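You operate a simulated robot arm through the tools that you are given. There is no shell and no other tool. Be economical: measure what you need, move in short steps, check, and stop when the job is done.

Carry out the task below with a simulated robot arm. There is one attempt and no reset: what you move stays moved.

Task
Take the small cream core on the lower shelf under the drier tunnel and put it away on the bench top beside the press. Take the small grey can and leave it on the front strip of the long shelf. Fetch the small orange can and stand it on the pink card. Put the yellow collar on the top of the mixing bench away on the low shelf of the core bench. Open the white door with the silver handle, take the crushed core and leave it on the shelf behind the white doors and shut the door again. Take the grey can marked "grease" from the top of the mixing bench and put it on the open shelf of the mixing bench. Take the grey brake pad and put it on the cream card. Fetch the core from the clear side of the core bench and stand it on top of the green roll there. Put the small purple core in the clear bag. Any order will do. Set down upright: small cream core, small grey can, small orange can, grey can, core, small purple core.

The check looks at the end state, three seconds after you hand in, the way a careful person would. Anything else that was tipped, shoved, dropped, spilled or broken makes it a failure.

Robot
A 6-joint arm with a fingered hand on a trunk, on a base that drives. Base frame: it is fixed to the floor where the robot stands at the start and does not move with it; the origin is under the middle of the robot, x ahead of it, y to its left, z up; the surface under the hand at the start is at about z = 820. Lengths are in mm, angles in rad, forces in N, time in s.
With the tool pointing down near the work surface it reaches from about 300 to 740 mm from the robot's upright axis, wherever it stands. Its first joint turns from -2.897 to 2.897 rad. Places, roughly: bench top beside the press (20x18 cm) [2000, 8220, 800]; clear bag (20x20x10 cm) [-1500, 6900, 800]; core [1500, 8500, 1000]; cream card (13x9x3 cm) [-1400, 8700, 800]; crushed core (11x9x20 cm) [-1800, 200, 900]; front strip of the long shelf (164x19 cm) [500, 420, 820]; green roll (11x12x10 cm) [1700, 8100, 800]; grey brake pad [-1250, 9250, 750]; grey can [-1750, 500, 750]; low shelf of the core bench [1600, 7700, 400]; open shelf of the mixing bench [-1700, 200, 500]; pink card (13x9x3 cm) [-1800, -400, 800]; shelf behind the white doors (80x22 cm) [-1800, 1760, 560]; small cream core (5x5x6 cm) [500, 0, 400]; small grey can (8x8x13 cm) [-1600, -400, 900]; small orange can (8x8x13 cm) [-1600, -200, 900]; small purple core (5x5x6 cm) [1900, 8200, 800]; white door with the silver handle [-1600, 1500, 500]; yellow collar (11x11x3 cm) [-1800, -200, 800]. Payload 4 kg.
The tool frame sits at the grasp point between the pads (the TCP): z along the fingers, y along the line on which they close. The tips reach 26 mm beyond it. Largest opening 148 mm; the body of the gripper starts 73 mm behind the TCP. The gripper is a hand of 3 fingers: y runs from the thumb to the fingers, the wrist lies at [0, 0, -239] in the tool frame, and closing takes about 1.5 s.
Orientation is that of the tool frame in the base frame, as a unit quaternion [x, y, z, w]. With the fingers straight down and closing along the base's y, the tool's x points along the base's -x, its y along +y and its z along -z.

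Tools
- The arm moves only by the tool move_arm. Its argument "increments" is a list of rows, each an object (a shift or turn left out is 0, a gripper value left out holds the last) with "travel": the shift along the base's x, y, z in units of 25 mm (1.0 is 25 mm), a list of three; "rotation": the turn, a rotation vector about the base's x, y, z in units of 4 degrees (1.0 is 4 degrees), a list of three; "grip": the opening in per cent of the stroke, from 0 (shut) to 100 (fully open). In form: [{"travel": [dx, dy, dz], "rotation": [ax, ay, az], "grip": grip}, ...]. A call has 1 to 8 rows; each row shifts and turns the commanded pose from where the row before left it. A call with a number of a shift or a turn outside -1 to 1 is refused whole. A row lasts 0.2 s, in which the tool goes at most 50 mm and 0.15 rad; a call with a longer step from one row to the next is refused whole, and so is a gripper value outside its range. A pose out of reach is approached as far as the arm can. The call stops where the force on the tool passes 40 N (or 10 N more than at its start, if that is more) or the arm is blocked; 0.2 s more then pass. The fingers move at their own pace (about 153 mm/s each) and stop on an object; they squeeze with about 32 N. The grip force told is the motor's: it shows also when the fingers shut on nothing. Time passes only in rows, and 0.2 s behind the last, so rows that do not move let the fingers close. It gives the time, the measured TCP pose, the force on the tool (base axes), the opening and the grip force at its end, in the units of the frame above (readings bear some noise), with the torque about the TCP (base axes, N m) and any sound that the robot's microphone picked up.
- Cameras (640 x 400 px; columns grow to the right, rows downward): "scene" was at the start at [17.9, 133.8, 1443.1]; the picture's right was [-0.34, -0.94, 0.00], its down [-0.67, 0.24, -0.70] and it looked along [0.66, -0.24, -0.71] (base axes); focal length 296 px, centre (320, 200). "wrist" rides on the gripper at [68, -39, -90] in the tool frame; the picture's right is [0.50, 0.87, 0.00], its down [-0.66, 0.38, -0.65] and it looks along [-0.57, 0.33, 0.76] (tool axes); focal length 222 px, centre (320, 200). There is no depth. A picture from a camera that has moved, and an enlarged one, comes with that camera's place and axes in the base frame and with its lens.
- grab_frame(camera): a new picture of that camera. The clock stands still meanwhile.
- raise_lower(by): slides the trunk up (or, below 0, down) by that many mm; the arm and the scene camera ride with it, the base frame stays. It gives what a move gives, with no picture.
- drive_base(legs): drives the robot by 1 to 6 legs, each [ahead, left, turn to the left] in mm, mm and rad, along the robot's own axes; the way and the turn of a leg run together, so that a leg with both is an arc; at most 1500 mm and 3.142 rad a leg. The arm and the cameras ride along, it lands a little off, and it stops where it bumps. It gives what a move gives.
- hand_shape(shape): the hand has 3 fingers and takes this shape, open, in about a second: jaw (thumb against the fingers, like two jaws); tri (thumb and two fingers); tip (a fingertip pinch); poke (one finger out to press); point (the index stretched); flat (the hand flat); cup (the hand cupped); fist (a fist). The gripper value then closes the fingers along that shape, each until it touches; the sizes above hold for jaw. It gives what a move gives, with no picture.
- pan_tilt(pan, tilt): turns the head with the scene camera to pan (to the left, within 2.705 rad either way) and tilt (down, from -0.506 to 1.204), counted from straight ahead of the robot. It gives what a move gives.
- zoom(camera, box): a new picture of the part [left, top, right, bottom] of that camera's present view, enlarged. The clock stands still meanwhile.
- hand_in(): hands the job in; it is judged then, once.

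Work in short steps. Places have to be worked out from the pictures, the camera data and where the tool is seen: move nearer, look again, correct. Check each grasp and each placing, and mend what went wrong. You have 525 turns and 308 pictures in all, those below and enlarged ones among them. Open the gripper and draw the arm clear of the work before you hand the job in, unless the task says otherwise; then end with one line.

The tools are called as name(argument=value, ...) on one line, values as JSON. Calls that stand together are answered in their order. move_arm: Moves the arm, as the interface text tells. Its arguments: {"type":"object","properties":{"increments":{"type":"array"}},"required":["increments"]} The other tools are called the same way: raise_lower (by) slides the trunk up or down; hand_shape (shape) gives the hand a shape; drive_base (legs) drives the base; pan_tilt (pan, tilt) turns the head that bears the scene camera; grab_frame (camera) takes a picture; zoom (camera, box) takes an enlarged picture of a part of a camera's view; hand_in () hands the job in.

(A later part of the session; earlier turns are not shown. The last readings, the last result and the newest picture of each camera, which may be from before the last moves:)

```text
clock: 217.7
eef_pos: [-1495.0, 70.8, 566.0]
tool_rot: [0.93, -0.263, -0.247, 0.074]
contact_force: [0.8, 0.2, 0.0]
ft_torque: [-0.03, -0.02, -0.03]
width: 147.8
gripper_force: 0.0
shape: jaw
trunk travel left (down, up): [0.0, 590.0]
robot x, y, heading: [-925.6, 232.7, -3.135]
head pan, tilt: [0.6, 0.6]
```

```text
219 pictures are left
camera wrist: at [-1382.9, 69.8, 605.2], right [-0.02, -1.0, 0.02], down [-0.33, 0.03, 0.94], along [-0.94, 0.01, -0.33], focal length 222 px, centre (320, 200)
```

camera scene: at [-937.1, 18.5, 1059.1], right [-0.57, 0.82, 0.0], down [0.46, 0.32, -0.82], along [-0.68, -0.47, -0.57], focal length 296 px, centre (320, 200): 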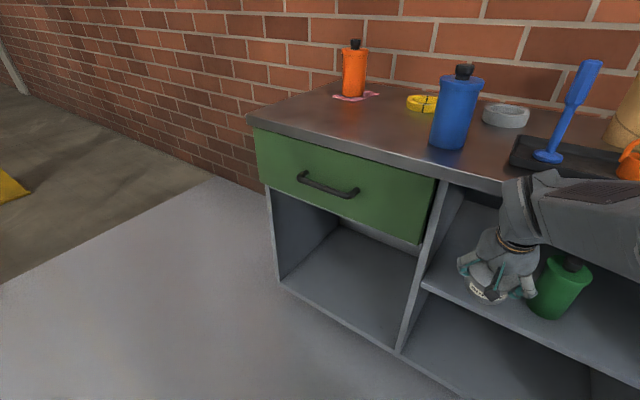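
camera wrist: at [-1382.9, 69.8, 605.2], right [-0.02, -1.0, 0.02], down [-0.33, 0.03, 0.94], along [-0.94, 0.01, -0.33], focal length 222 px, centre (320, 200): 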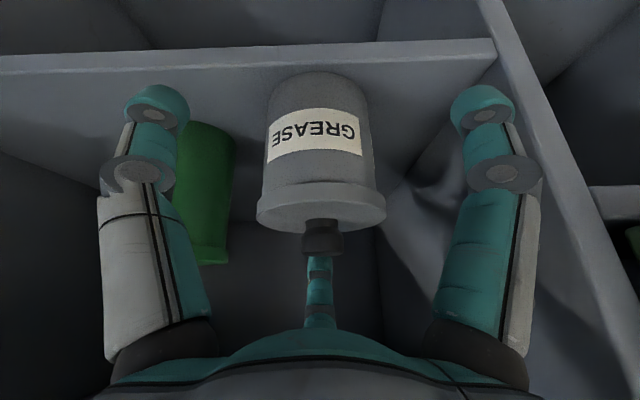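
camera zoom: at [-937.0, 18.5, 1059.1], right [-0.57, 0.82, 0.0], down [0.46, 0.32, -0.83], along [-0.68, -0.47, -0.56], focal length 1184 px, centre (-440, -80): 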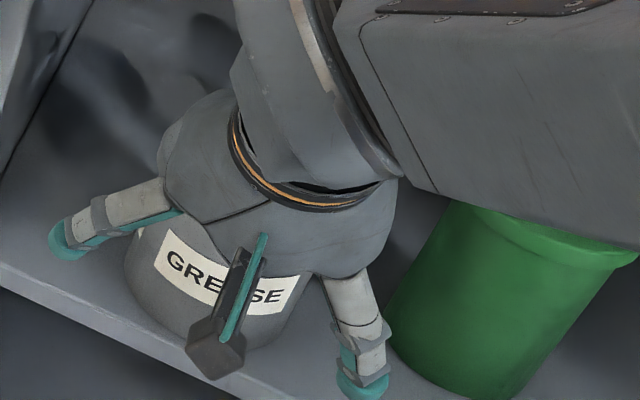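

The can is upright. Withdraw along the tool axis, over the knob, then back.

move_arm(increments=[{"travel": [0.4, 0, 0.8]}, {"travel": [0.45, 0, 0.8]}, {"travel": [0.5, 0, 0.8]}, {"travel": [0.9, 0, 0.5]}, {"travel": [1, 0, 0]}, {"travel": [1, 0, 0]}, {"travel": [1, 0, 0]}])

drive_base(legs=[[-200, 0, 0]])

grab_frame(camera="scene")

grab_frame(camera="wrist")

```text
clock: 219.3
eef_pos: [-1363.1, 70.7, 638.0]
tool_rot: [0.93, -0.263, -0.247, 0.074]
contact_force: [0.0, 0.6, -0.7]
ft_torque: [0.0, -0.02, 0.01]
width: 148.1
gripper_force: 0.1
shape: jaw
trunk travel left (down, up): [0.0, 590.0]
robot x, y, heading: [-922.1, 230.8, -3.134]
head pan, tilt: [0.6, 0.6]
```

```text
clock: 220.9
eef_pos: [-1168.0, 71.7, 639.5]
tool_rot: [0.93, -0.262, -0.246, 0.075]
contact_force: [0.4, 0.3, 0.2]
ft_torque: [0.02, -0.01, -0.02]
width: 148.1
gripper_force: 0.0
shape: jaw
trunk travel left (down, up): [0.0, 590.0]
robot x, y, heading: [-732.8, 230.5, -3.133]
head pan, tilt: [0.6, 0.6]
```

```text
218 pictures are left
camera scene: at [-740.8, 20.1, 1059.1], right [-0.57, 0.82, 0.0], down [0.46, 0.32, -0.83], along [-0.68, -0.47, -0.56], focal length 296 px, centre (320, 200)
```

scene: 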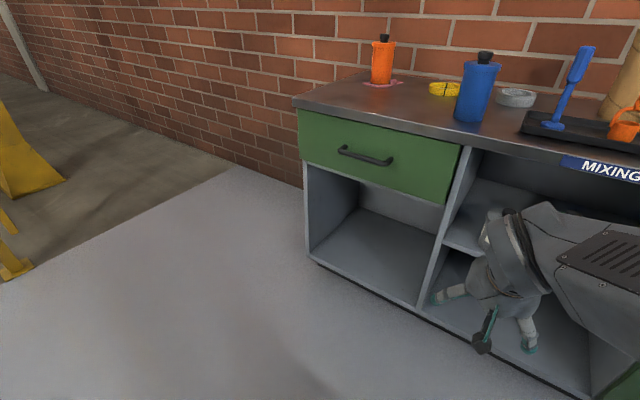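

```text
217 pictures are left
camera wrist: at [-1055.4, 70.0, 678.6], right [-0.02, -1.0, 0.02], down [-0.33, 0.03, 0.94], along [-0.94, 0.01, -0.33], focal length 222 px, centre (320, 200)
```

wrist: 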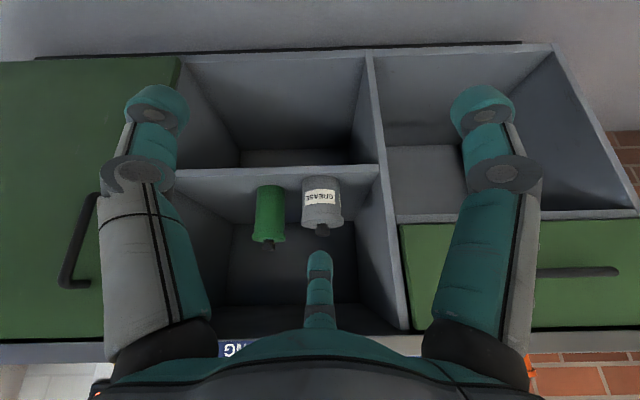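

Grease can done. Next the white door: straighten the tool, raise the trunk and drive to the cabinet.

move_arm(increments=[{"rotation": [0, -1, 0]}, {"rotation": [0, -1, 0]}, {"rotation": [0, -1, 0]}, {"rotation": [0, -1, 0]}, {"rotation": [0, -1, 0]}, {"rotation": [0, -1, 0]}, {"rotation": [0, -1, 0]}, {"rotation": [0, -0.5, 0]}])

drive_base(legs=[[0, -1250, 0]])

pan_tilt(pan=-0.1, tilt=0.35)

grab_frame(camera="scene")

grab_frame(camera="wrist")

```text
clock: 222.7
eef_pos: [-1168.5, 71.4, 640.0]
tool_rot: [0.962, -0.272, 0.004, 0.004]
contact_force: [-0.1, 0.8, -0.5]
ft_torque: [0.01, -0.04, 0.0]
width: 148.0
gripper_force: 0.1
shape: jaw
trunk travel left (down, up): [0.0, 590.0]
robot x, y, heading: [-731.5, 233.2, -3.132]
head pan, tilt: [0.6, 0.6]
```

```text
clock: 228.9
eef_pos: [-1194.1, 1301.8, 638.9]
tool_rot: [0.966, -0.258, 0.003, 0.004]
contact_force: [0.6, 0.1, 0.6]
ft_torque: [0.01, 0.0, 0.01]
width: 147.7
gripper_force: 0.0
shape: jaw
trunk travel left (down, up): [0.0, 590.0]
robot x, y, heading: [-759.4, 1474.4, -3.106]
head pan, tilt: [0.6, 0.6]
```

```text
clock: 230.0
eef_pos: [-1193.2, 1302.0, 640.2]
tool_rot: [0.966, -0.257, 0.003, 0.004]
contact_force: [0.6, -0.3, -0.1]
ft_torque: [-0.01, 0.03, 0.0]
width: 147.8
gripper_force: 0.0
shape: jaw
trunk travel left (down, up): [0.0, 590.0]
robot x, y, heading: [-762.9, 1472.4, -3.101]
head pan, tilt: [-0.099, 0.351]
```

```text
216 pictures are left
camera scene: at [-786.7, 1321.9, 1081.8], right [0.06, 1.0, 0.0], down [0.34, -0.02, -0.94], along [-0.94, 0.06, -0.34], focal length 296 px, centre (320, 200)
```

scene: 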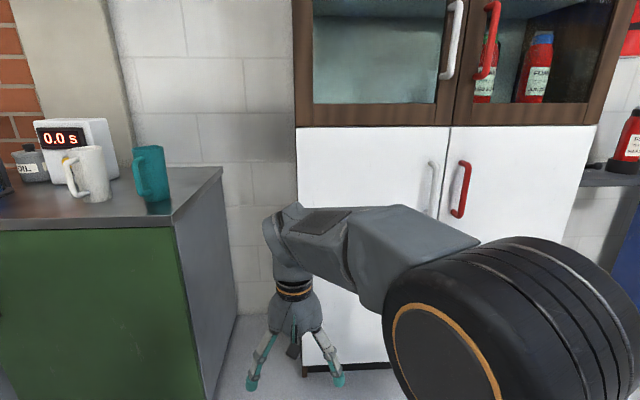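

```text
215 pictures are left
camera wrist: at [-1115.3, 1303.1, 729.4], right [0.0, -1.0, 0.01], down [-0.76, 0.0, 0.65], along [-0.65, -0.01, -0.76], focal length 222 px, centre (320, 200)
```

wrist: 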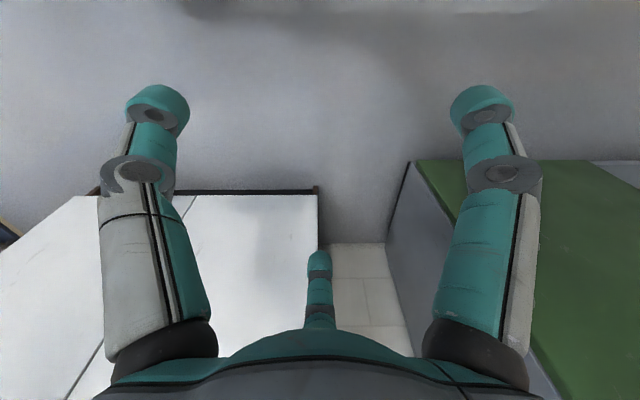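

Handle: vertical bar at y≈1690, z≈735–909; door hinged at y≈1300. I set the robot heading right and turn the hand horizontal (pointing to -x).

drive_base(legs=[[0, -215, -0.04]])

move_arm(increments=[{"rotation": [0, 0, 1]}, {"rotation": [0, 0, 1]}, {"rotation": [0, 0, 1]}, {"rotation": [0, 0, 1]}, {"rotation": [0, 0, 1]}, {"rotation": [0, 0, 1]}, {"rotation": [0, 0, 1]}, {"rotation": [0, 0, 0.5]}])

move_arm(increments=[{"rotation": [0, 1, 0], "travel": [-0.37, 0.27, 0.33]}, {"rotation": [0, 1, 0], "travel": [-0.37, 0.27, 0.33]}, {"rotation": [0, 1, 0], "travel": [-0.37, 0.27, 0.33]}, {"rotation": [0, 1, 0], "travel": [-0.37, 0.27, 0.33]}, {"rotation": [0, 1, 0], "travel": [-0.37, 0.27, 0.33]}, {"rotation": [0, 1, 0], "travel": [-0.37, 0.27, 0.33]}, {"rotation": [0, 1, 0], "travel": [-0.37, 0.27, 0.33]}, {"rotation": [0, 1, 0], "travel": [-0.37, 0.27, 0.33]}])

move_arm(increments=[{"rotation": [0, 1, 0], "travel": [-0.37, 0.27, 0.33]}, {"rotation": [0, 1, 0], "travel": [-0.37, 0.27, 0.33]}, {"rotation": [0, 1, 0], "travel": [-0.37, 0.27, 0.33]}, {"rotation": [0, 1, 0], "travel": [-0.37, 0.27, 0.33]}, {"rotation": [0, 1, 0], "travel": [-0.37, 0.27, 0.33]}, {"rotation": [0, 1, 0], "travel": [-0.37, 0.27, 0.33]}, {"rotation": [0, 1, 0], "travel": [-0.37, 0.27, 0.33]}, {"rotation": [0, 1, 0], "travel": [-0.37, 0.27, 0.33]}])

move_arm(increments=[{"rotation": [0, 1, 0], "travel": [-0.37, 0.27, 0.33]}, {"rotation": [0, 1, 0], "travel": [-0.37, 0.27, 0.33]}, {"rotation": [0, 1, 0], "travel": [-0.37, 0.27, 0.33]}, {"rotation": [0, 1, 0], "travel": [-0.37, 0.27, 0.33]}, {"rotation": [0, 1, 0], "travel": [-0.37, 0.27, 0.33]}, {"rotation": [0, 1, 0], "travel": [-0.37, 0.27, 0.33]}, {"rotation": [0, 0.5, 0]}])

grab_frame(camera="wrist")

grab_frame(camera="scene")

```text
clock: 231.7
eef_pos: [-1203.7, 1538.0, 639.1]
tool_rot: [0.96, -0.28, 0.003, 0.004]
contact_force: [0.5, 0.0, -0.9]
ft_torque: [-0.01, 0.02, 0.04]
width: 147.9
gripper_force: 0.1
shape: jaw
trunk travel left (down, up): [0.0, 590.0]
robot x, y, heading: [-766.4, 1691.9, 3.134]
head pan, tilt: [-0.099, 0.351]
```

```text
clock: 233.5
eef_pos: [-1203.5, 1537.4, 640.3]
tool_rot: [1.0, -0.021, 0.004, 0.004]
contact_force: [0.7, 0.2, 1.0]
ft_torque: [-0.01, 0.0, -0.01]
width: 147.5
gripper_force: 0.1
shape: jaw
trunk travel left (down, up): [0.0, 590.0]
robot x, y, heading: [-765.6, 1692.3, 3.134]
head pan, tilt: [-0.099, 0.351]
```

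```text
clock: 235.3
eef_pos: [-1279.3, 1595.2, 704.9]
tool_rot: [0.962, -0.02, -0.272, 0.01]
contact_force: [0.2, 0.0, 0.3]
ft_torque: [0.02, 0.02, -0.02]
width: 148.0
gripper_force: 0.0
shape: jaw
trunk travel left (down, up): [0.0, 590.0]
robot x, y, heading: [-762.1, 1690.5, 3.135]
head pan, tilt: [-0.099, 0.351]
```

```text
clock: 237.1
eef_pos: [-1351.1, 1646.7, 770.8]
tool_rot: [0.85, -0.015, -0.527, 0.016]
contact_force: [-0.3, 1.0, 1.1]
ft_torque: [0.01, 0.02, -0.01]
width: 148.1
gripper_force: 0.0
shape: jaw
trunk travel left (down, up): [0.0, 590.0]
robot x, y, heading: [-768.0, 1685.8, 3.134]
head pan, tilt: [-0.099, 0.351]
```

```text
clock: 238.7
eef_pos: [-1395.0, 1643.4, 835.3]
tool_rot: [0.726, -0.023, -0.688, 0.006]
contact_force: [0.0, -0.3, -0.1]
ft_torque: [-0.04, 0.03, 0.06]
width: 148.0
gripper_force: 0.1
shape: jaw
out of reach, approached as far as the arm can: row 2, 3, 5, 6, 7
trunk travel left (down, up): [0.0, 590.0]
robot x, y, heading: [-766.6, 1688.5, 3.138]
head pan, tilt: [-0.099, 0.351]
```

```text
214 pictures are left
camera wrist: at [-1300.5, 1676.7, 771.2], right [0.0, -0.89, -0.46], down [0.61, -0.37, 0.7], along [-0.79, -0.28, 0.54], focal length 222 px, centre (320, 200)
```

wrist: 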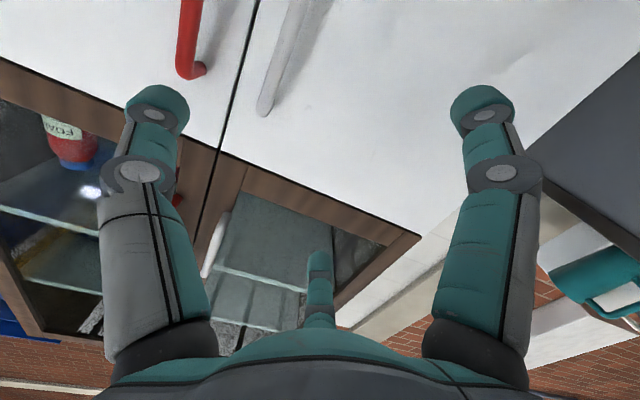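

```text
213 pictures are left
camera scene: at [-797.2, 1538.3, 1081.9], right [0.11, 0.99, 0.0], down [0.34, -0.04, -0.94], along [-0.93, 0.1, -0.34], focal length 296 px, centre (320, 200)
```

scene: 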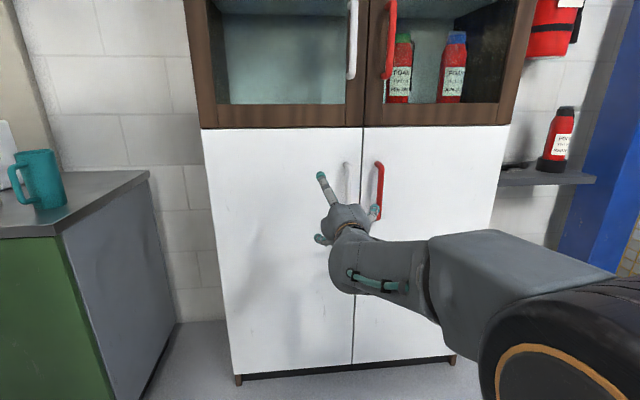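

Hand is horizontal. Handle ≈ y 1700, z 780–890. Narrow the opening to avoid the red handle, align, then approach by driving.

move_arm(increments=[{"travel": [0, 0.8, -0.2], "grip": 45}, {"travel": [0, 0.8, -0.1], "rotation": [0, 0.5, 0]}, {"travel": [0, 0.7, 0]}, {}, {}])

drive_base(legs=[[90, 0, 0]])

grab_frame(camera="wrist")

zoom(camera="scene", box=[260, 120, 460, 245])

```text
clock: 239.9
eef_pos: [-1392.4, 1649.9, 859.5]
tool_rot: [0.715, -0.024, -0.699, 0.005]
contact_force: [-0.2, -0.7, 0.7]
ft_torque: [0.02, 0.0, -0.01]
width: 67.1
gripper_force: 0.0
shape: jaw
out of reach, approached as far as the arm can: row 1, 2, 3
trunk travel left (down, up): [0.0, 590.0]
robot x, y, heading: [-764.8, 1689.0, 3.129]
head pan, tilt: [-0.099, 0.351]
```

```text
clock: 241.0
eef_pos: [-1483.0, 1649.8, 860.0]
tool_rot: [0.715, -0.025, -0.699, 0.004]
contact_force: [-0.4, -0.5, 0.1]
ft_torque: [-0.01, 0.02, 0.01]
width: 67.2
gripper_force: 0.1
shape: jaw
trunk travel left (down, up): [0.0, 590.0]
robot x, y, heading: [-854.2, 1690.7, 3.134]
head pan, tilt: [-0.099, 0.351]
```

```text
212 pictures are left
camera wrist: at [-1389.5, 1683.1, 792.1], right [-0.01, -0.89, -0.46], down [0.63, -0.37, 0.68], along [-0.78, -0.28, 0.56], focal length 222 px, centre (320, 200)
```

wrist: 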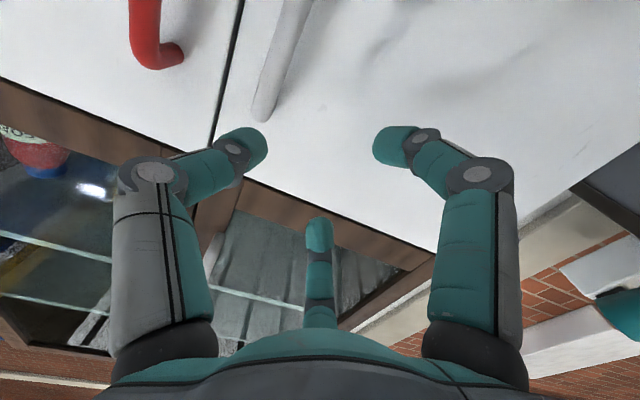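

```text
3.20 times, centred on (360, 182) of scene
camera zoom: at [-887.6, 1539.0, 1081.9], right [0.11, 0.99, 0.0], down [0.34, -0.04, -0.94], along [-0.93, 0.1, -0.34], focal length 948 px, centre (192, 256)
```

zoom: 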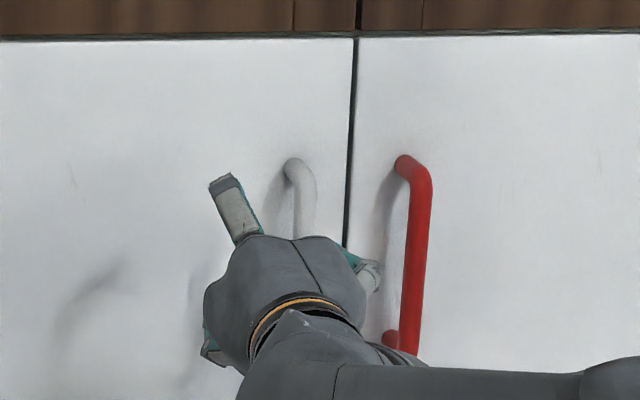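

Triangulated: bar at x≈-1560, y≈1702, z 735–885, standoff ~60. The arm is near a joint limit, so I shift sideways by base and lower the hand 50 mm.

drive_base(legs=[[0, -52, 0]])

move_arm(increments=[{"travel": [0.3, 0, -0.5]}, {"travel": [0.3, 0, -0.7]}, {"travel": [0, 0, -0.8]}, {}])

grab_frame(camera="wrist")

```text
clock: 241.9
eef_pos: [-1481.0, 1703.6, 860.2]
tool_rot: [0.715, -0.025, -0.699, 0.005]
contact_force: [0.7, 0.9, 0.1]
ft_torque: [0.02, -0.02, -0.01]
width: 67.1
gripper_force: 0.1
shape: jaw
trunk travel left (down, up): [0.0, 590.0]
robot x, y, heading: [-853.2, 1742.0, 3.138]
head pan, tilt: [-0.099, 0.351]
```

```text
clock: 242.9
eef_pos: [-1462.9, 1686.8, 821.0]
tool_rot: [0.716, -0.028, -0.697, 0.002]
contact_force: [0.7, 0.7, 0.6]
ft_torque: [0.01, 0.0, -0.01]
width: 66.9
gripper_force: 0.0
shape: jaw
out of reach, approached as far as the arm can: row 2, 3
trunk travel left (down, up): [0.0, 590.0]
robot x, y, heading: [-855.5, 1743.0, 3.13]
head pan, tilt: [-0.099, 0.351]
```

```text
210 pictures are left
camera wrist: at [-1370.4, 1718.5, 753.8], right [-0.02, -0.89, -0.46], down [0.62, -0.37, 0.69], along [-0.78, -0.28, 0.56], focal length 222 px, centre (320, 200)
```

wrist: 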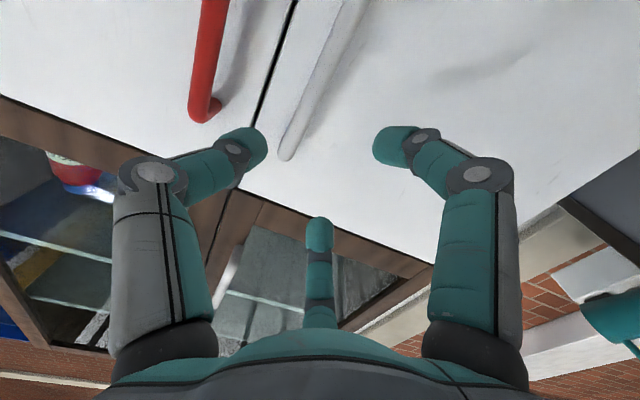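

Aligned: bar will pass between thumb and fingers. Drive ahead 92 mm.

drive_base(legs=[[92, -4, 0]])

grab_frame(camera="wrist")

zoom(camera="scene", box=[260, 120, 460, 245])

```text
clock: 244.0
eef_pos: [-1556.1, 1689.7, 821.6]
tool_rot: [0.716, -0.026, -0.698, 0.003]
contact_force: [0.1, 0.1, -0.2]
ft_torque: [0.02, -0.02, -0.02]
width: 66.8
gripper_force: 0.0
shape: jaw
trunk travel left (down, up): [0.0, 590.0]
robot x, y, heading: [-946.8, 1750.3, 3.135]
head pan, tilt: [-0.099, 0.351]
```

```text
209 pictures are left
camera wrist: at [-1462.8, 1721.9, 753.9], right [-0.02, -0.89, -0.46], down [0.62, -0.37, 0.69], along [-0.78, -0.28, 0.56], focal length 222 px, centre (320, 200)
```

wrist: 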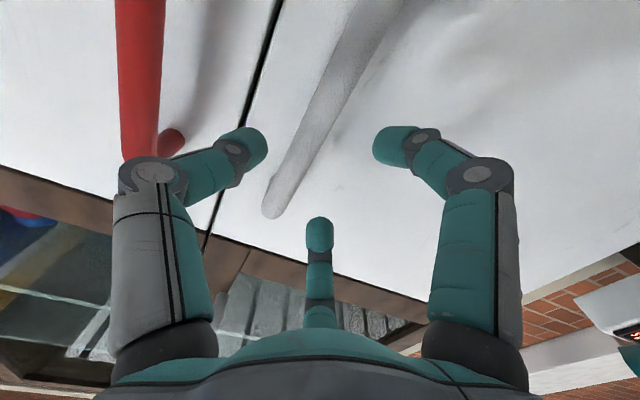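

```text
3.20 times, centred on (360, 182) of scene
camera zoom: at [-979.2, 1596.3, 1081.9], right [0.1, 0.99, 0.0], down [0.34, -0.04, -0.94], along [-0.93, 0.1, -0.34], focal length 948 px, centre (192, 256)
```

zoom: 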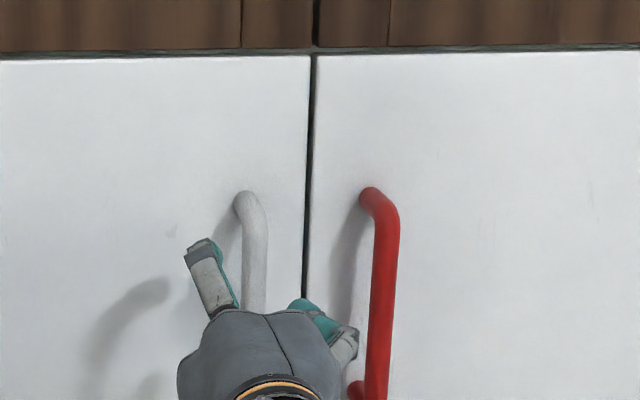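

Bar sits between the fingers; advance 15 mm more and close.

drive_base(legs=[[15, 0, 0]])

move_arm(increments=[{"grip": 0}, {}, {}, {}, {}, {}])

grab_frame(camera="wrist")

```text
clock: 244.8
eef_pos: [-1570.7, 1690.1, 821.5]
tool_rot: [0.716, -0.026, -0.698, 0.003]
contact_force: [0.3, 0.8, 1.1]
ft_torque: [-0.02, -0.02, 0.02]
width: 67.2
gripper_force: 0.1
shape: jaw
trunk travel left (down, up): [0.0, 590.0]
robot x, y, heading: [-963.0, 1749.9, 3.136]
head pan, tilt: [-0.099, 0.351]
```

```text
clock: 246.2
eef_pos: [-1571.7, 1689.7, 820.5]
tool_rot: [0.716, -0.026, -0.698, 0.003]
contact_force: [2.9, 1.4, 0.5]
ft_torque: [0.01, 0.01, -0.12]
width: 12.1
gripper_force: 32.1
shape: jaw
trunk travel left (down, up): [0.0, 590.0]
robot x, y, heading: [-962.9, 1745.0, 3.139]
head pan, tilt: [-0.099, 0.351]
```

```text
207 pictures are left
camera wrist: at [-1477.7, 1722.2, 754.1], right [-0.02, -0.89, -0.46], down [0.62, -0.37, 0.69], along [-0.78, -0.28, 0.56], focal length 222 px, centre (320, 200)
```

wrist: 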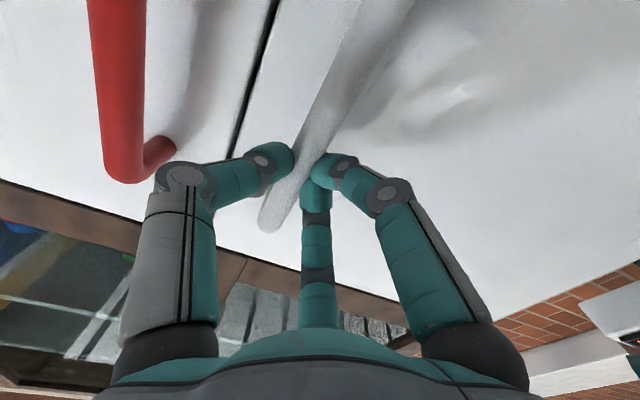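

The bar is gripped. Pull by driving back along the arc.

drive_base(legs=[[-60, 0, 0]])

grab_frame(camera="scene")

```text
clock: 247.2
eef_pos: [-1510.6, 1686.6, 822.4]
tool_rot: [0.716, -0.023, -0.698, 0.003]
contact_force: [-6.1, -23.3, 3.0]
ft_torque: [0.08, 0.06, 0.49]
width: 8.2
gripper_force: 32.1
shape: jaw
trunk travel left (down, up): [0.0, 590.0]
robot x, y, heading: [-903.2, 1743.7, 3.137]
head pan, tilt: [-0.099, 0.351]
```

```text
206 pictures are left
camera scene: at [-933.6, 1594.3, 1081.6], right [0.1, 0.99, 0.0], down [0.34, -0.03, -0.94], along [-0.93, 0.1, -0.34], focal length 296 px, centre (320, 200)
```

scene: 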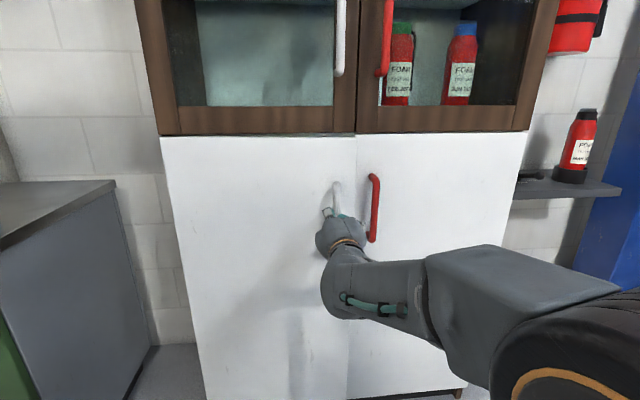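

The door is opening; follow the arc (back and to the left).

drive_base(legs=[[-40, 26, 0], [-40, 18, 0]])

grab_frame(camera="scene")

```text
clock: 248.6
eef_pos: [-1429.4, 1643.4, 820.4]
tool_rot: [0.716, -0.025, -0.698, 0.004]
contact_force: [0.1, -0.4, -0.2]
ft_torque: [0.03, -0.02, 0.01]
width: 8.6
gripper_force: 31.9
shape: jaw
trunk travel left (down, up): [0.0, 590.0]
robot x, y, heading: [-820.2, 1702.4, 3.14]
head pan, tilt: [-0.099, 0.351]
```

```text
205 pictures are left
camera scene: at [-852.1, 1551.7, 1081.9], right [0.1, 0.99, 0.0], down [0.34, -0.04, -0.94], along [-0.93, 0.1, -0.34], focal length 296 px, centre (320, 200)
```

scene: 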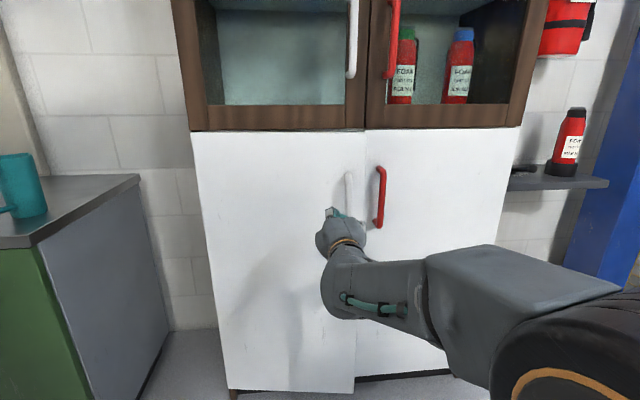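

It slipped off after opening ~60 mm. I re-open the hand, align again and take the bar deeper.

move_arm(increments=[{"grip": 45}, {}, {}, {}])

drive_base(legs=[[0, -48, 0]])

grab_frame(camera="wrist")

```text
clock: 249.6
eef_pos: [-1429.4, 1643.3, 820.5]
tool_rot: [0.716, -0.024, -0.698, 0.003]
contact_force: [-0.6, 0.1, 0.1]
ft_torque: [0.01, 0.01, -0.02]
width: 66.3
gripper_force: 0.1
shape: jaw
trunk travel left (down, up): [0.0, 590.0]
robot x, y, heading: [-816.8, 1704.1, 3.139]
head pan, tilt: [-0.099, 0.351]
```

```text
clock: 250.5
eef_pos: [-1428.4, 1691.3, 820.1]
tool_rot: [0.716, -0.025, -0.698, 0.003]
contact_force: [0.3, 0.4, 0.0]
ft_torque: [-0.03, 0.01, -0.02]
width: 66.3
gripper_force: 0.1
shape: jaw
trunk travel left (down, up): [0.0, 590.0]
robot x, y, heading: [-821.5, 1752.6, 3.141]
head pan, tilt: [-0.099, 0.351]
```

```text
204 pictures are left
camera wrist: at [-1335.6, 1724.3, 754.0], right [-0.01, -0.88, -0.47], down [0.62, -0.37, 0.69], along [-0.78, -0.28, 0.56], focal length 222 px, centre (320, 200)
```

wrist: 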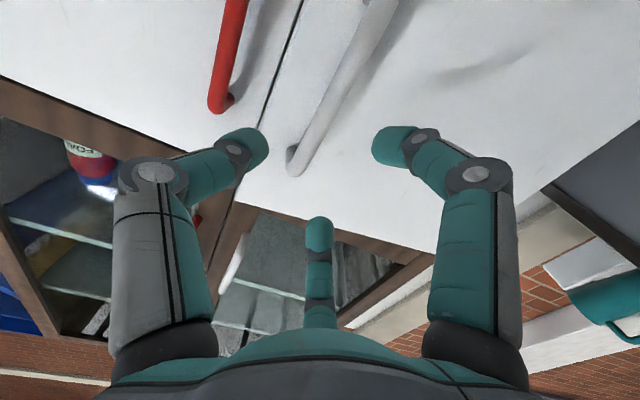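

Aligned; drive ahead 95 mm and close.

drive_base(legs=[[95, -2, 0]])

grab_frame(camera="wrist")

move_arm(increments=[{"grip": 0}, {}, {}, {}, {}, {}])

grab_frame(camera="wrist")

```text
clock: 251.6
eef_pos: [-1525.0, 1693.9, 821.8]
tool_rot: [0.716, -0.025, -0.698, 0.002]
contact_force: [-0.2, 0.2, 0.8]
ft_torque: [0.01, -0.01, -0.04]
width: 66.2
gripper_force: 0.0
shape: jaw
trunk travel left (down, up): [0.0, 590.0]
robot x, y, heading: [-917.3, 1750.8, 3.137]
head pan, tilt: [-0.099, 0.351]
```

```text
203 pictures are left
camera wrist: at [-1431.0, 1727.1, 754.0], right [-0.02, -0.88, -0.47], down [0.62, -0.37, 0.69], along [-0.78, -0.28, 0.56], focal length 222 px, centre (320, 200)
```

wrist: 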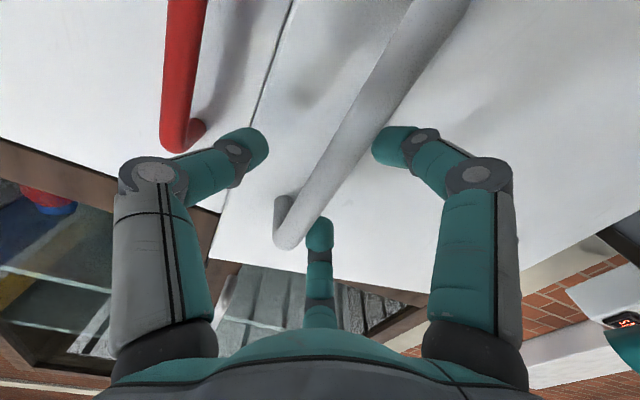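

```text
clock: 253.0
eef_pos: [-1523.7, 1693.0, 820.5]
tool_rot: [0.716, -0.025, -0.698, 0.002]
contact_force: [-2.7, -8.4, 1.6]
ft_torque: [0.19, 0.0, -0.06]
width: 4.4
gripper_force: 31.5
shape: jaw
trunk travel left (down, up): [0.0, 590.0]
robot x, y, heading: [-915.7, 1752.7, 3.141]
head pan, tilt: [-0.099, 0.351]
```

```text
202 pictures are left
camera wrist: at [-1431.1, 1726.5, 754.0], right [-0.01, -0.88, -0.47], down [0.62, -0.37, 0.69], along [-0.78, -0.28, 0.56], focal length 222 px, centre (320, 200)
```

wrist: 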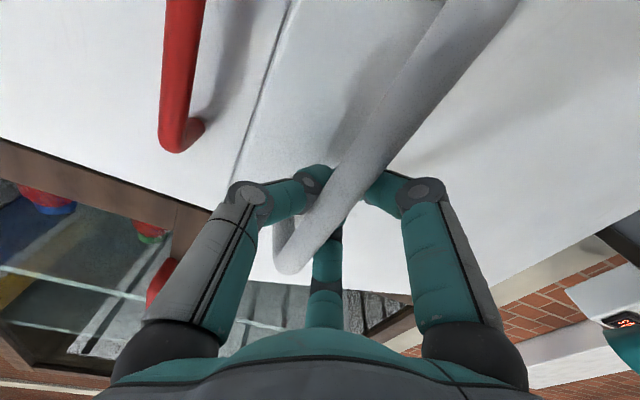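

The bar is now caged between fingers and palm. Pull along the arc.

drive_base(legs=[[-50, 18, 0], [-50, 26, 0]])

grab_frame(camera="scene")

```text
clock: 254.5
eef_pos: [-1424.0, 1648.7, 821.2]
tool_rot: [0.716, -0.023, -0.698, 0.003]
contact_force: [-13.4, -20.4, 3.5]
ft_torque: [0.25, -0.18, -0.27]
width: 3.5
gripper_force: 32.2
shape: jaw
trunk travel left (down, up): [0.0, 590.0]
robot x, y, heading: [-813.9, 1712.8, 3.136]
head pan, tilt: [-0.099, 0.351]
```

```text
201 pictures are left
camera scene: at [-847.6, 1556.3, 1081.7], right [0.1, 0.99, 0.0], down [0.34, -0.03, -0.94], along [-0.93, 0.1, -0.34], focal length 296 px, centre (320, 200)
```

scene: 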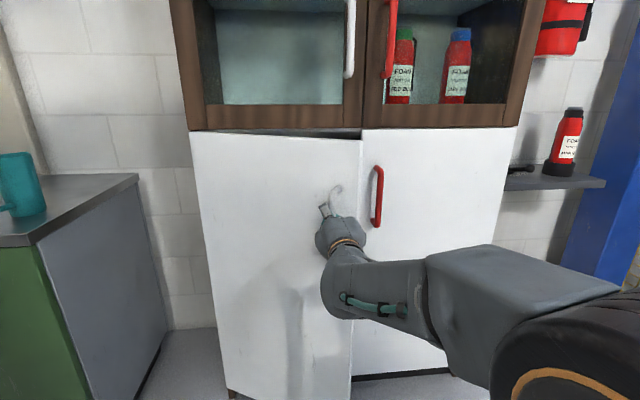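

Door opens well. Continue with more leftward motion.

drive_base(legs=[[-35, 38, 0], [-35, 34, 0]])

grab_frame(camera="scene")

```text
clock: 256.0
eef_pos: [-1352.2, 1574.6, 821.0]
tool_rot: [0.716, -0.024, -0.698, 0.004]
contact_force: [0.0, -0.9, -0.2]
ft_torque: [-0.03, -0.02, -0.03]
width: 2.7
gripper_force: 31.9
shape: jaw
trunk travel left (down, up): [0.0, 590.0]
robot x, y, heading: [-745.8, 1633.3, 3.137]
head pan, tilt: [-0.099, 0.351]
```

```text
200 pictures are left
camera scene: at [-775.9, 1484.6, 1081.9], right [0.1, 0.99, 0.0], down [0.34, -0.04, -0.94], along [-0.93, 0.1, -0.34], focal length 296 px, centre (320, 200)
```

scene: 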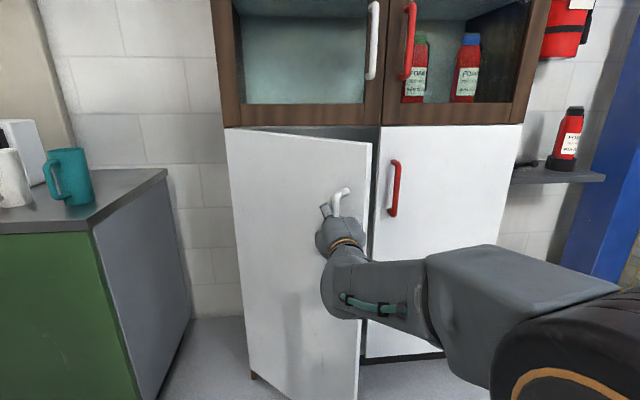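

Door now ~40° open (edge ≈(-1335,1641)). I move the closed hand round to the inner side and sweep it open.

drive_base(legs=[[-60, 0, 0], [0, -165, 0], [110, 0, 0]])

grab_frame(camera="scene")

```text
clock: 256.8
eef_pos: [-1331.8, 1567.3, 819.5]
tool_rot: [0.717, -0.015, -0.697, 0.006]
contact_force: [-15.1, -12.7, -0.1]
ft_torque: [0.17, -0.18, -0.24]
width: 2.5
gripper_force: 31.9
shape: jaw
trunk travel left (down, up): [0.0, 590.0]
robot x, y, heading: [-719.9, 1633.8, -3.141]
head pan, tilt: [-0.099, 0.351]
stopped in leg 1: the force on the tool passed its limit at 60 N (the readings are from after the stop); the commanded pose is now the measured one
```

```text
199 pictures are left
camera scene: at [-753.6, 1482.9, 1081.7], right [0.1, 1.0, 0.0], down [0.34, -0.03, -0.94], along [-0.93, 0.09, -0.34], focal length 296 px, centre (320, 200)
```

scene: 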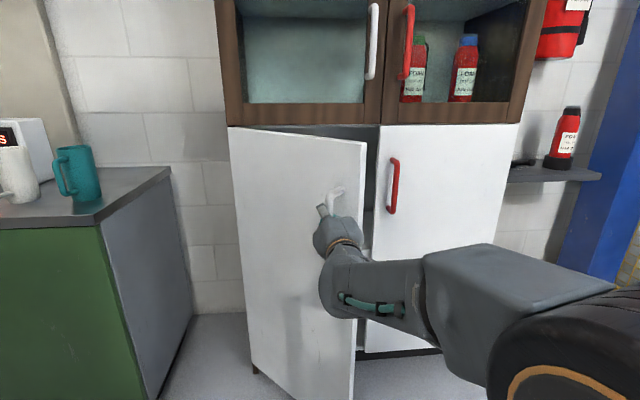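

Still caged. Continue along the arc, mostly leftward now.

drive_base(legs=[[-10, 40, 0], [-25, 40, 0]])

grab_frame(camera="scene")

```text
clock: 258.2
eef_pos: [-1295.2, 1486.7, 821.0]
tool_rot: [0.716, -0.016, -0.698, 0.007]
contact_force: [1.1, 0.7, -0.1]
ft_torque: [0.0, -0.02, 0.0]
width: 2.0
gripper_force: 32.0
shape: jaw
trunk travel left (down, up): [0.0, 590.0]
robot x, y, heading: [-686.5, 1556.8, -3.14]
head pan, tilt: [-0.099, 0.351]
```

```text
198 pictures are left
camera scene: at [-717.4, 1402.5, 1081.9], right [0.1, 1.0, 0.0], down [0.34, -0.03, -0.94], along [-0.93, 0.09, -0.34], focal length 296 px, centre (320, 200)
```

scene: 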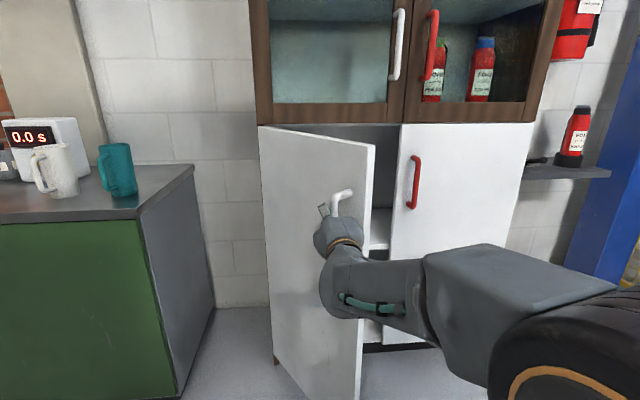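

Door ~57° open. Release the handle and back out.

move_arm(increments=[{"grip": 60}, {}, {}, {}])

drive_base(legs=[[-130, 0, 0]])

grab_frame(camera="scene")

```text
clock: 259.2
eef_pos: [-1295.5, 1486.5, 821.3]
tool_rot: [0.716, -0.017, -0.698, 0.006]
contact_force: [-0.7, 0.1, -0.3]
ft_torque: [-0.02, -0.01, 0.01]
width: 88.9
gripper_force: 0.1
shape: jaw
trunk travel left (down, up): [0.0, 590.0]
robot x, y, heading: [-687.5, 1553.0, -3.143]
head pan, tilt: [-0.099, 0.351]
```

```text
clock: 260.5
eef_pos: [-1167.5, 1486.6, 821.5]
tool_rot: [0.716, -0.016, -0.698, 0.006]
contact_force: [0.3, -0.3, 0.5]
ft_torque: [0.01, -0.02, -0.02]
width: 88.8
gripper_force: 0.1
shape: jaw
trunk travel left (down, up): [0.0, 590.0]
robot x, y, heading: [-556.7, 1554.4, -3.137]
head pan, tilt: [-0.099, 0.351]
```

```text
197 pictures are left
camera scene: at [-589.2, 1402.6, 1081.9], right [0.1, 1.0, 0.0], down [0.34, -0.03, -0.94], along [-0.93, 0.09, -0.34], focal length 296 px, centre (320, 200)
```

scene: 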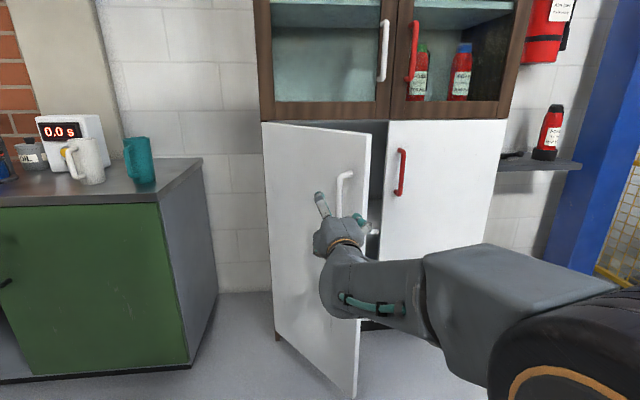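

Now go around the edge: right 200, ahead 235, with fingers closed.

move_arm(increments=[{"grip": 0}, {}, {}])

drive_base(legs=[[0, -205, 0], [230, 0, 0]])

grab_frame(camera="scene")

```text
clock: 261.3
eef_pos: [-1167.3, 1487.5, 821.1]
tool_rot: [0.716, -0.017, -0.698, 0.006]
contact_force: [0.3, 0.3, 0.1]
ft_torque: [-0.03, 0.03, 0.0]
width: 0.0
gripper_force: 32.2
shape: jaw
trunk travel left (down, up): [0.0, 590.0]
robot x, y, heading: [-559.4, 1553.2, -3.137]
head pan, tilt: [-0.099, 0.351]
```

```text
clock: 264.2
eef_pos: [-1389.6, 1699.4, 821.9]
tool_rot: [0.717, -0.018, -0.697, 0.006]
contact_force: [0.1, 0.4, 0.5]
ft_torque: [0.03, -0.04, 0.0]
width: 0.0
gripper_force: 32.1
shape: jaw
trunk travel left (down, up): [0.0, 590.0]
robot x, y, heading: [-777.9, 1766.3, 3.142]
head pan, tilt: [-0.099, 0.351]
```

```text
196 pictures are left
camera scene: at [-811.7, 1614.5, 1081.9], right [0.1, 0.99, 0.0], down [0.34, -0.03, -0.94], along [-0.93, 0.09, -0.34], focal length 296 px, centre (320, 200)
```

scene: 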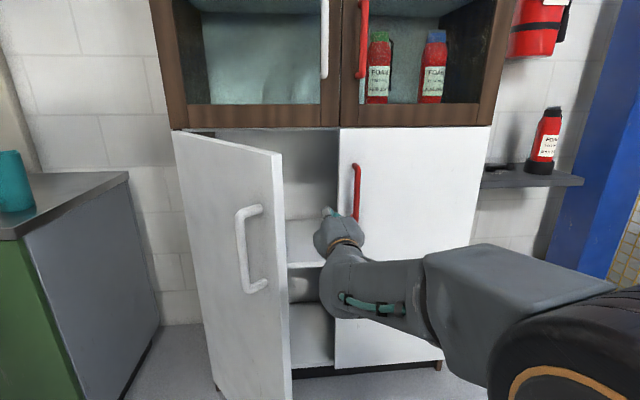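

Hand is inside the door. Sweep left to push it fully open.

drive_base(legs=[[0, 150, 0], [0, 100, 0], [0, 60, 0]])

grab_frame(camera="scene")

```text
clock: 265.3
eef_pos: [-1387.7, 1644.6, 821.4]
tool_rot: [0.716, -0.024, -0.698, 0.002]
contact_force: [13.3, 11.0, 0.0]
ft_torque: [-0.02, 0.09, 1.67]
width: 0.0
gripper_force: 31.9
shape: jaw
trunk travel left (down, up): [0.0, 590.0]
robot x, y, heading: [-782.8, 1703.7, 3.143]
head pan, tilt: [-0.099, 0.351]
stopped in leg 1: the force on the tool passed its limit at 89 N (the readings are from after the stop); the commanded pose is now the measured one
```

```text
195 pictures are left
camera scene: at [-810.7, 1552.8, 1082.1], right [0.1, 0.99, 0.0], down [0.34, -0.04, -0.94], along [-0.93, 0.1, -0.34], focal length 296 px, centre (320, 200)
```

scene: 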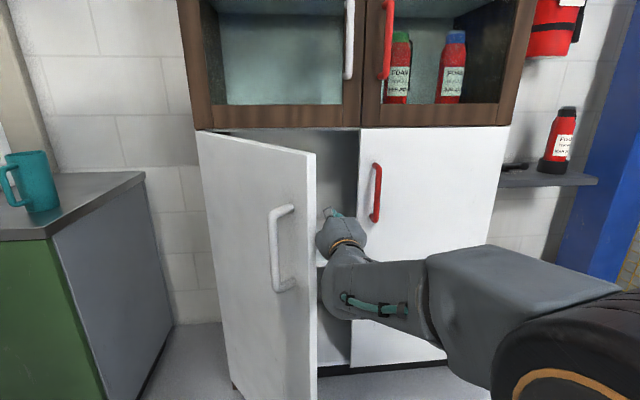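

Contacted with an impact; continue in short legs.

drive_base(legs=[[0, 20, 0], [0, 20, 0], [0, 20, 0], [0, 20, 0], [0, 20, 0], [0, 20, 0]])

```text
clock: 266.0
eef_pos: [-1386.4, 1641.7, 821.4]
tool_rot: [0.716, -0.026, -0.698, 0.001]
contact_force: [13.7, 12.0, 0.9]
ft_torque: [-0.05, 0.04, 1.63]
width: 0.0
gripper_force: 32.2
shape: jaw
trunk travel left (down, up): [0.0, 590.0]
robot x, y, heading: [-777.9, 1700.0, 3.138]
head pan, tilt: [-0.099, 0.351]
stopped in leg 1: the force on the tool passed its limit at 57 N (the readings are from after the stop); the commanded pose is now the measured one
```

The hand is jamming on the door's end face. I back right, go a bit deeper and then rotate the robot left so the fingertips push the inner face.

drive_base(legs=[[0, -90, 0], [50, 0, 0], [0, 0, 0.12]])

grab_frame(camera="scene")

```text
clock: 268.2
eef_pos: [-1424.4, 1656.6, 820.3]
tool_rot: [0.717, 0.019, -0.696, 0.044]
contact_force: [0.6, -0.2, 0.1]
ft_torque: [0.0, -0.01, 0.0]
width: 0.2
gripper_force: 32.5
shape: jaw
trunk travel left (down, up): [0.0, 590.0]
robot x, y, heading: [-831.4, 1791.6, -3.017]
head pan, tilt: [-0.099, 0.351]
```

```text
194 pictures are left
camera scene: at [-841.7, 1636.1, 1081.9], right [-0.02, 1.0, 0.0], down [0.34, 0.01, -0.94], along [-0.94, -0.02, -0.34], focal length 296 px, centre (320, 200)
```

scene: 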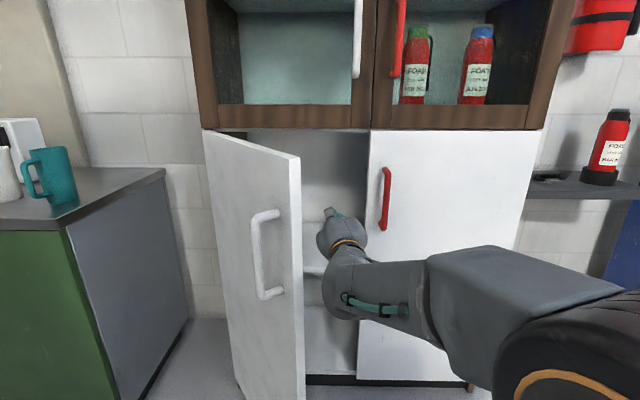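

Continue turning left in steps.

drive_base(legs=[[0, 0, 0.1], [0, 0, 0.08], [0, 0, 0.08], [0, 0, 0.08]])

grab_frame(camera="scene")

```text
clock: 270.6
eef_pos: [-1345.7, 1465.2, 821.4]
tool_rot: [0.703, 0.141, -0.678, 0.162]
contact_force: [-0.4, 0.3, -0.8]
ft_torque: [0.01, 0.02, 0.02]
width: 0.1
gripper_force: 31.8
shape: jaw
trunk travel left (down, up): [0.0, 590.0]
robot x, y, heading: [-830.8, 1791.1, -2.675]
head pan, tilt: [-0.099, 0.351]
```

```text
193 pictures are left
camera scene: at [-788.7, 1640.4, 1081.9], right [-0.36, 0.93, 0.0], down [0.32, 0.12, -0.94], along [-0.88, -0.33, -0.34], focal length 296 px, centre (320, 200)
```

scene: 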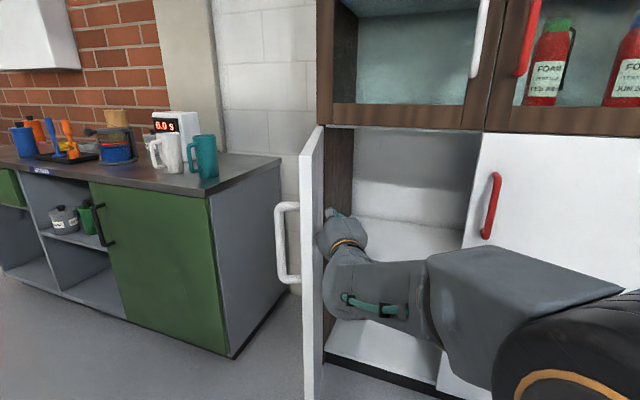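

Door swings nicely. A bit more.

drive_base(legs=[[0, 0, 0.1], [0, 0, 0.1]])

grab_frame(camera="scene")

```text
clock: 272.0
eef_pos: [-1272.1, 1370.8, 820.6]
tool_rot: [0.685, 0.211, -0.659, 0.229]
contact_force: [0.2, 0.0, -0.6]
ft_torque: [0.01, -0.02, -0.03]
width: 0.1
gripper_force: 32.3
shape: jaw
trunk travel left (down, up): [0.0, 590.0]
robot x, y, heading: [-827.2, 1788.1, -2.481]
head pan, tilt: [-0.099, 0.351]
```

```text
192 pictures are left
camera scene: at [-760.1, 1650.8, 1081.9], right [-0.53, 0.85, 0.0], down [0.29, 0.18, -0.94], along [-0.8, -0.5, -0.34], focal length 296 px, centre (320, 200)
```

scene: 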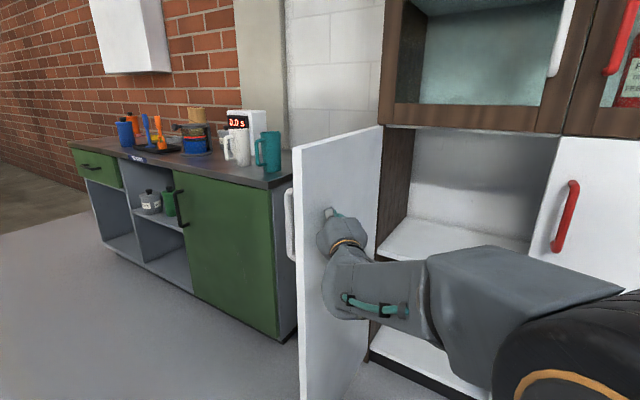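

Door is fully open. I back out, square up and travel (well clear of the door) to the crushed core.

drive_base(legs=[[-330, 0, 0], [0, 0, -0.66], [-150, 0, 0], [0, 900, 0], [0, 800, 0]])

pan_tilt(pan=-0.6, tilt=0.4)

grab_frame(camera="scene")

```text
clock: 285.4
eef_pos: [-957.6, 186.7, 819.6]
tool_rot: [0.716, -0.011, -0.698, 0.013]
contact_force: [-0.3, 0.4, 0.5]
ft_torque: [0.0, -0.01, -0.02]
width: 0.0
gripper_force: 32.2
shape: jaw
trunk travel left (down, up): [0.0, 590.0]
robot x, y, heading: [-353.1, 268.0, -3.11]
head pan, tilt: [-0.099, 0.351]
```

```text
clock: 286.3
eef_pos: [-958.0, 186.8, 819.2]
tool_rot: [0.716, -0.012, -0.697, 0.013]
contact_force: [-0.4, -0.2, -0.8]
ft_torque: [0.01, 0.02, 0.0]
width: 0.0
gripper_force: 32.2
shape: jaw
trunk travel left (down, up): [0.0, 590.0]
robot x, y, heading: [-351.0, 267.0, -3.105]
head pan, tilt: [-0.6, 0.4]
```

```text
191 pictures are left
camera scene: at [-364.3, 158.8, 1077.3], right [0.54, 0.84, 0.0], down [0.33, -0.21, -0.92], along [-0.78, 0.49, -0.39], focal length 296 px, centre (320, 200)
```

scene: 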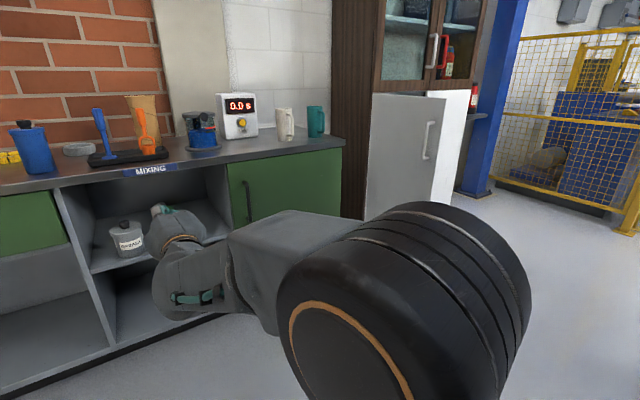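

Before reorienting, I test how low the horizontal hand can go (needed for the cabinet shelf).

move_arm(increments=[{"travel": [0.5, 0, -1]}, {"travel": [0.5, 0, -1]}, {"travel": [0.5, 0, -1]}, {"travel": [0.5, 0, -1]}, {"travel": [0, 0, -1]}, {}])

```text
clock: 287.7
eef_pos: [-893.5, 142.5, 728.2]
tool_rot: [0.719, -0.014, -0.695, 0.012]
contact_force: [0.6, -0.1, -0.1]
ft_torque: [0.01, -0.03, 0.01]
width: 0.2
gripper_force: 32.0
shape: jaw
out of reach, approached as far as the arm can: row 1, 2, 3, 4, 5
trunk travel left (down, up): [0.0, 590.0]
robot x, y, heading: [-355.4, 268.0, -3.11]
head pan, tilt: [-0.6, 0.4]
```

Horizontal posture is limited by the wrist; a tilted grasp (≈55° from vertical, thumb on one side) will work for both bench and cabinet. I rotate the tool, open it and raise the trunk.

move_arm(increments=[{"rotation": [0, -1, 0], "grip": 100}, {"rotation": [0, -1, 0]}, {"rotation": [0, -1, 0]}, {"rotation": [0, -1, 0]}, {"rotation": [0, -1, 0]}, {"rotation": [0, -1, 0]}, {"rotation": [0, -1, 0]}, {"rotation": [0, -1, 0]}])

raise_lower(by=450)

move_arm(increments=[{"travel": [0, 0.8, -0.3]}, {"travel": [0, 0.8, -0.3]}, {"travel": [0, 0.8, -0.3]}, {"travel": [0, 0.8, 0]}, {"travel": [0, 0.8, 0]}])

```text
clock: 289.5
eef_pos: [-894.7, 143.7, 728.1]
tool_rot: [0.881, -0.016, -0.472, 0.01]
contact_force: [0.2, 0.8, -0.2]
ft_torque: [0.01, 0.02, 0.0]
width: 147.7
gripper_force: 0.1
shape: jaw
trunk travel left (down, up): [0.0, 590.0]
robot x, y, heading: [-353.5, 266.8, -3.104]
head pan, tilt: [-0.6, 0.4]
```

```text
refused: 450 is not a number from -400 to 400
```

```text
clock: 290.7
eef_pos: [-895.8, 245.0, 707.7]
tool_rot: [0.881, -0.015, -0.474, 0.01]
contact_force: [-0.1, 0.3, 0.1]
ft_torque: [-0.01, 0.02, 0.02]
width: 147.8
gripper_force: 0.0
shape: jaw
trunk travel left (down, up): [0.0, 590.0]
robot x, y, heading: [-353.3, 267.6, -3.102]
head pan, tilt: [-0.6, 0.4]
```

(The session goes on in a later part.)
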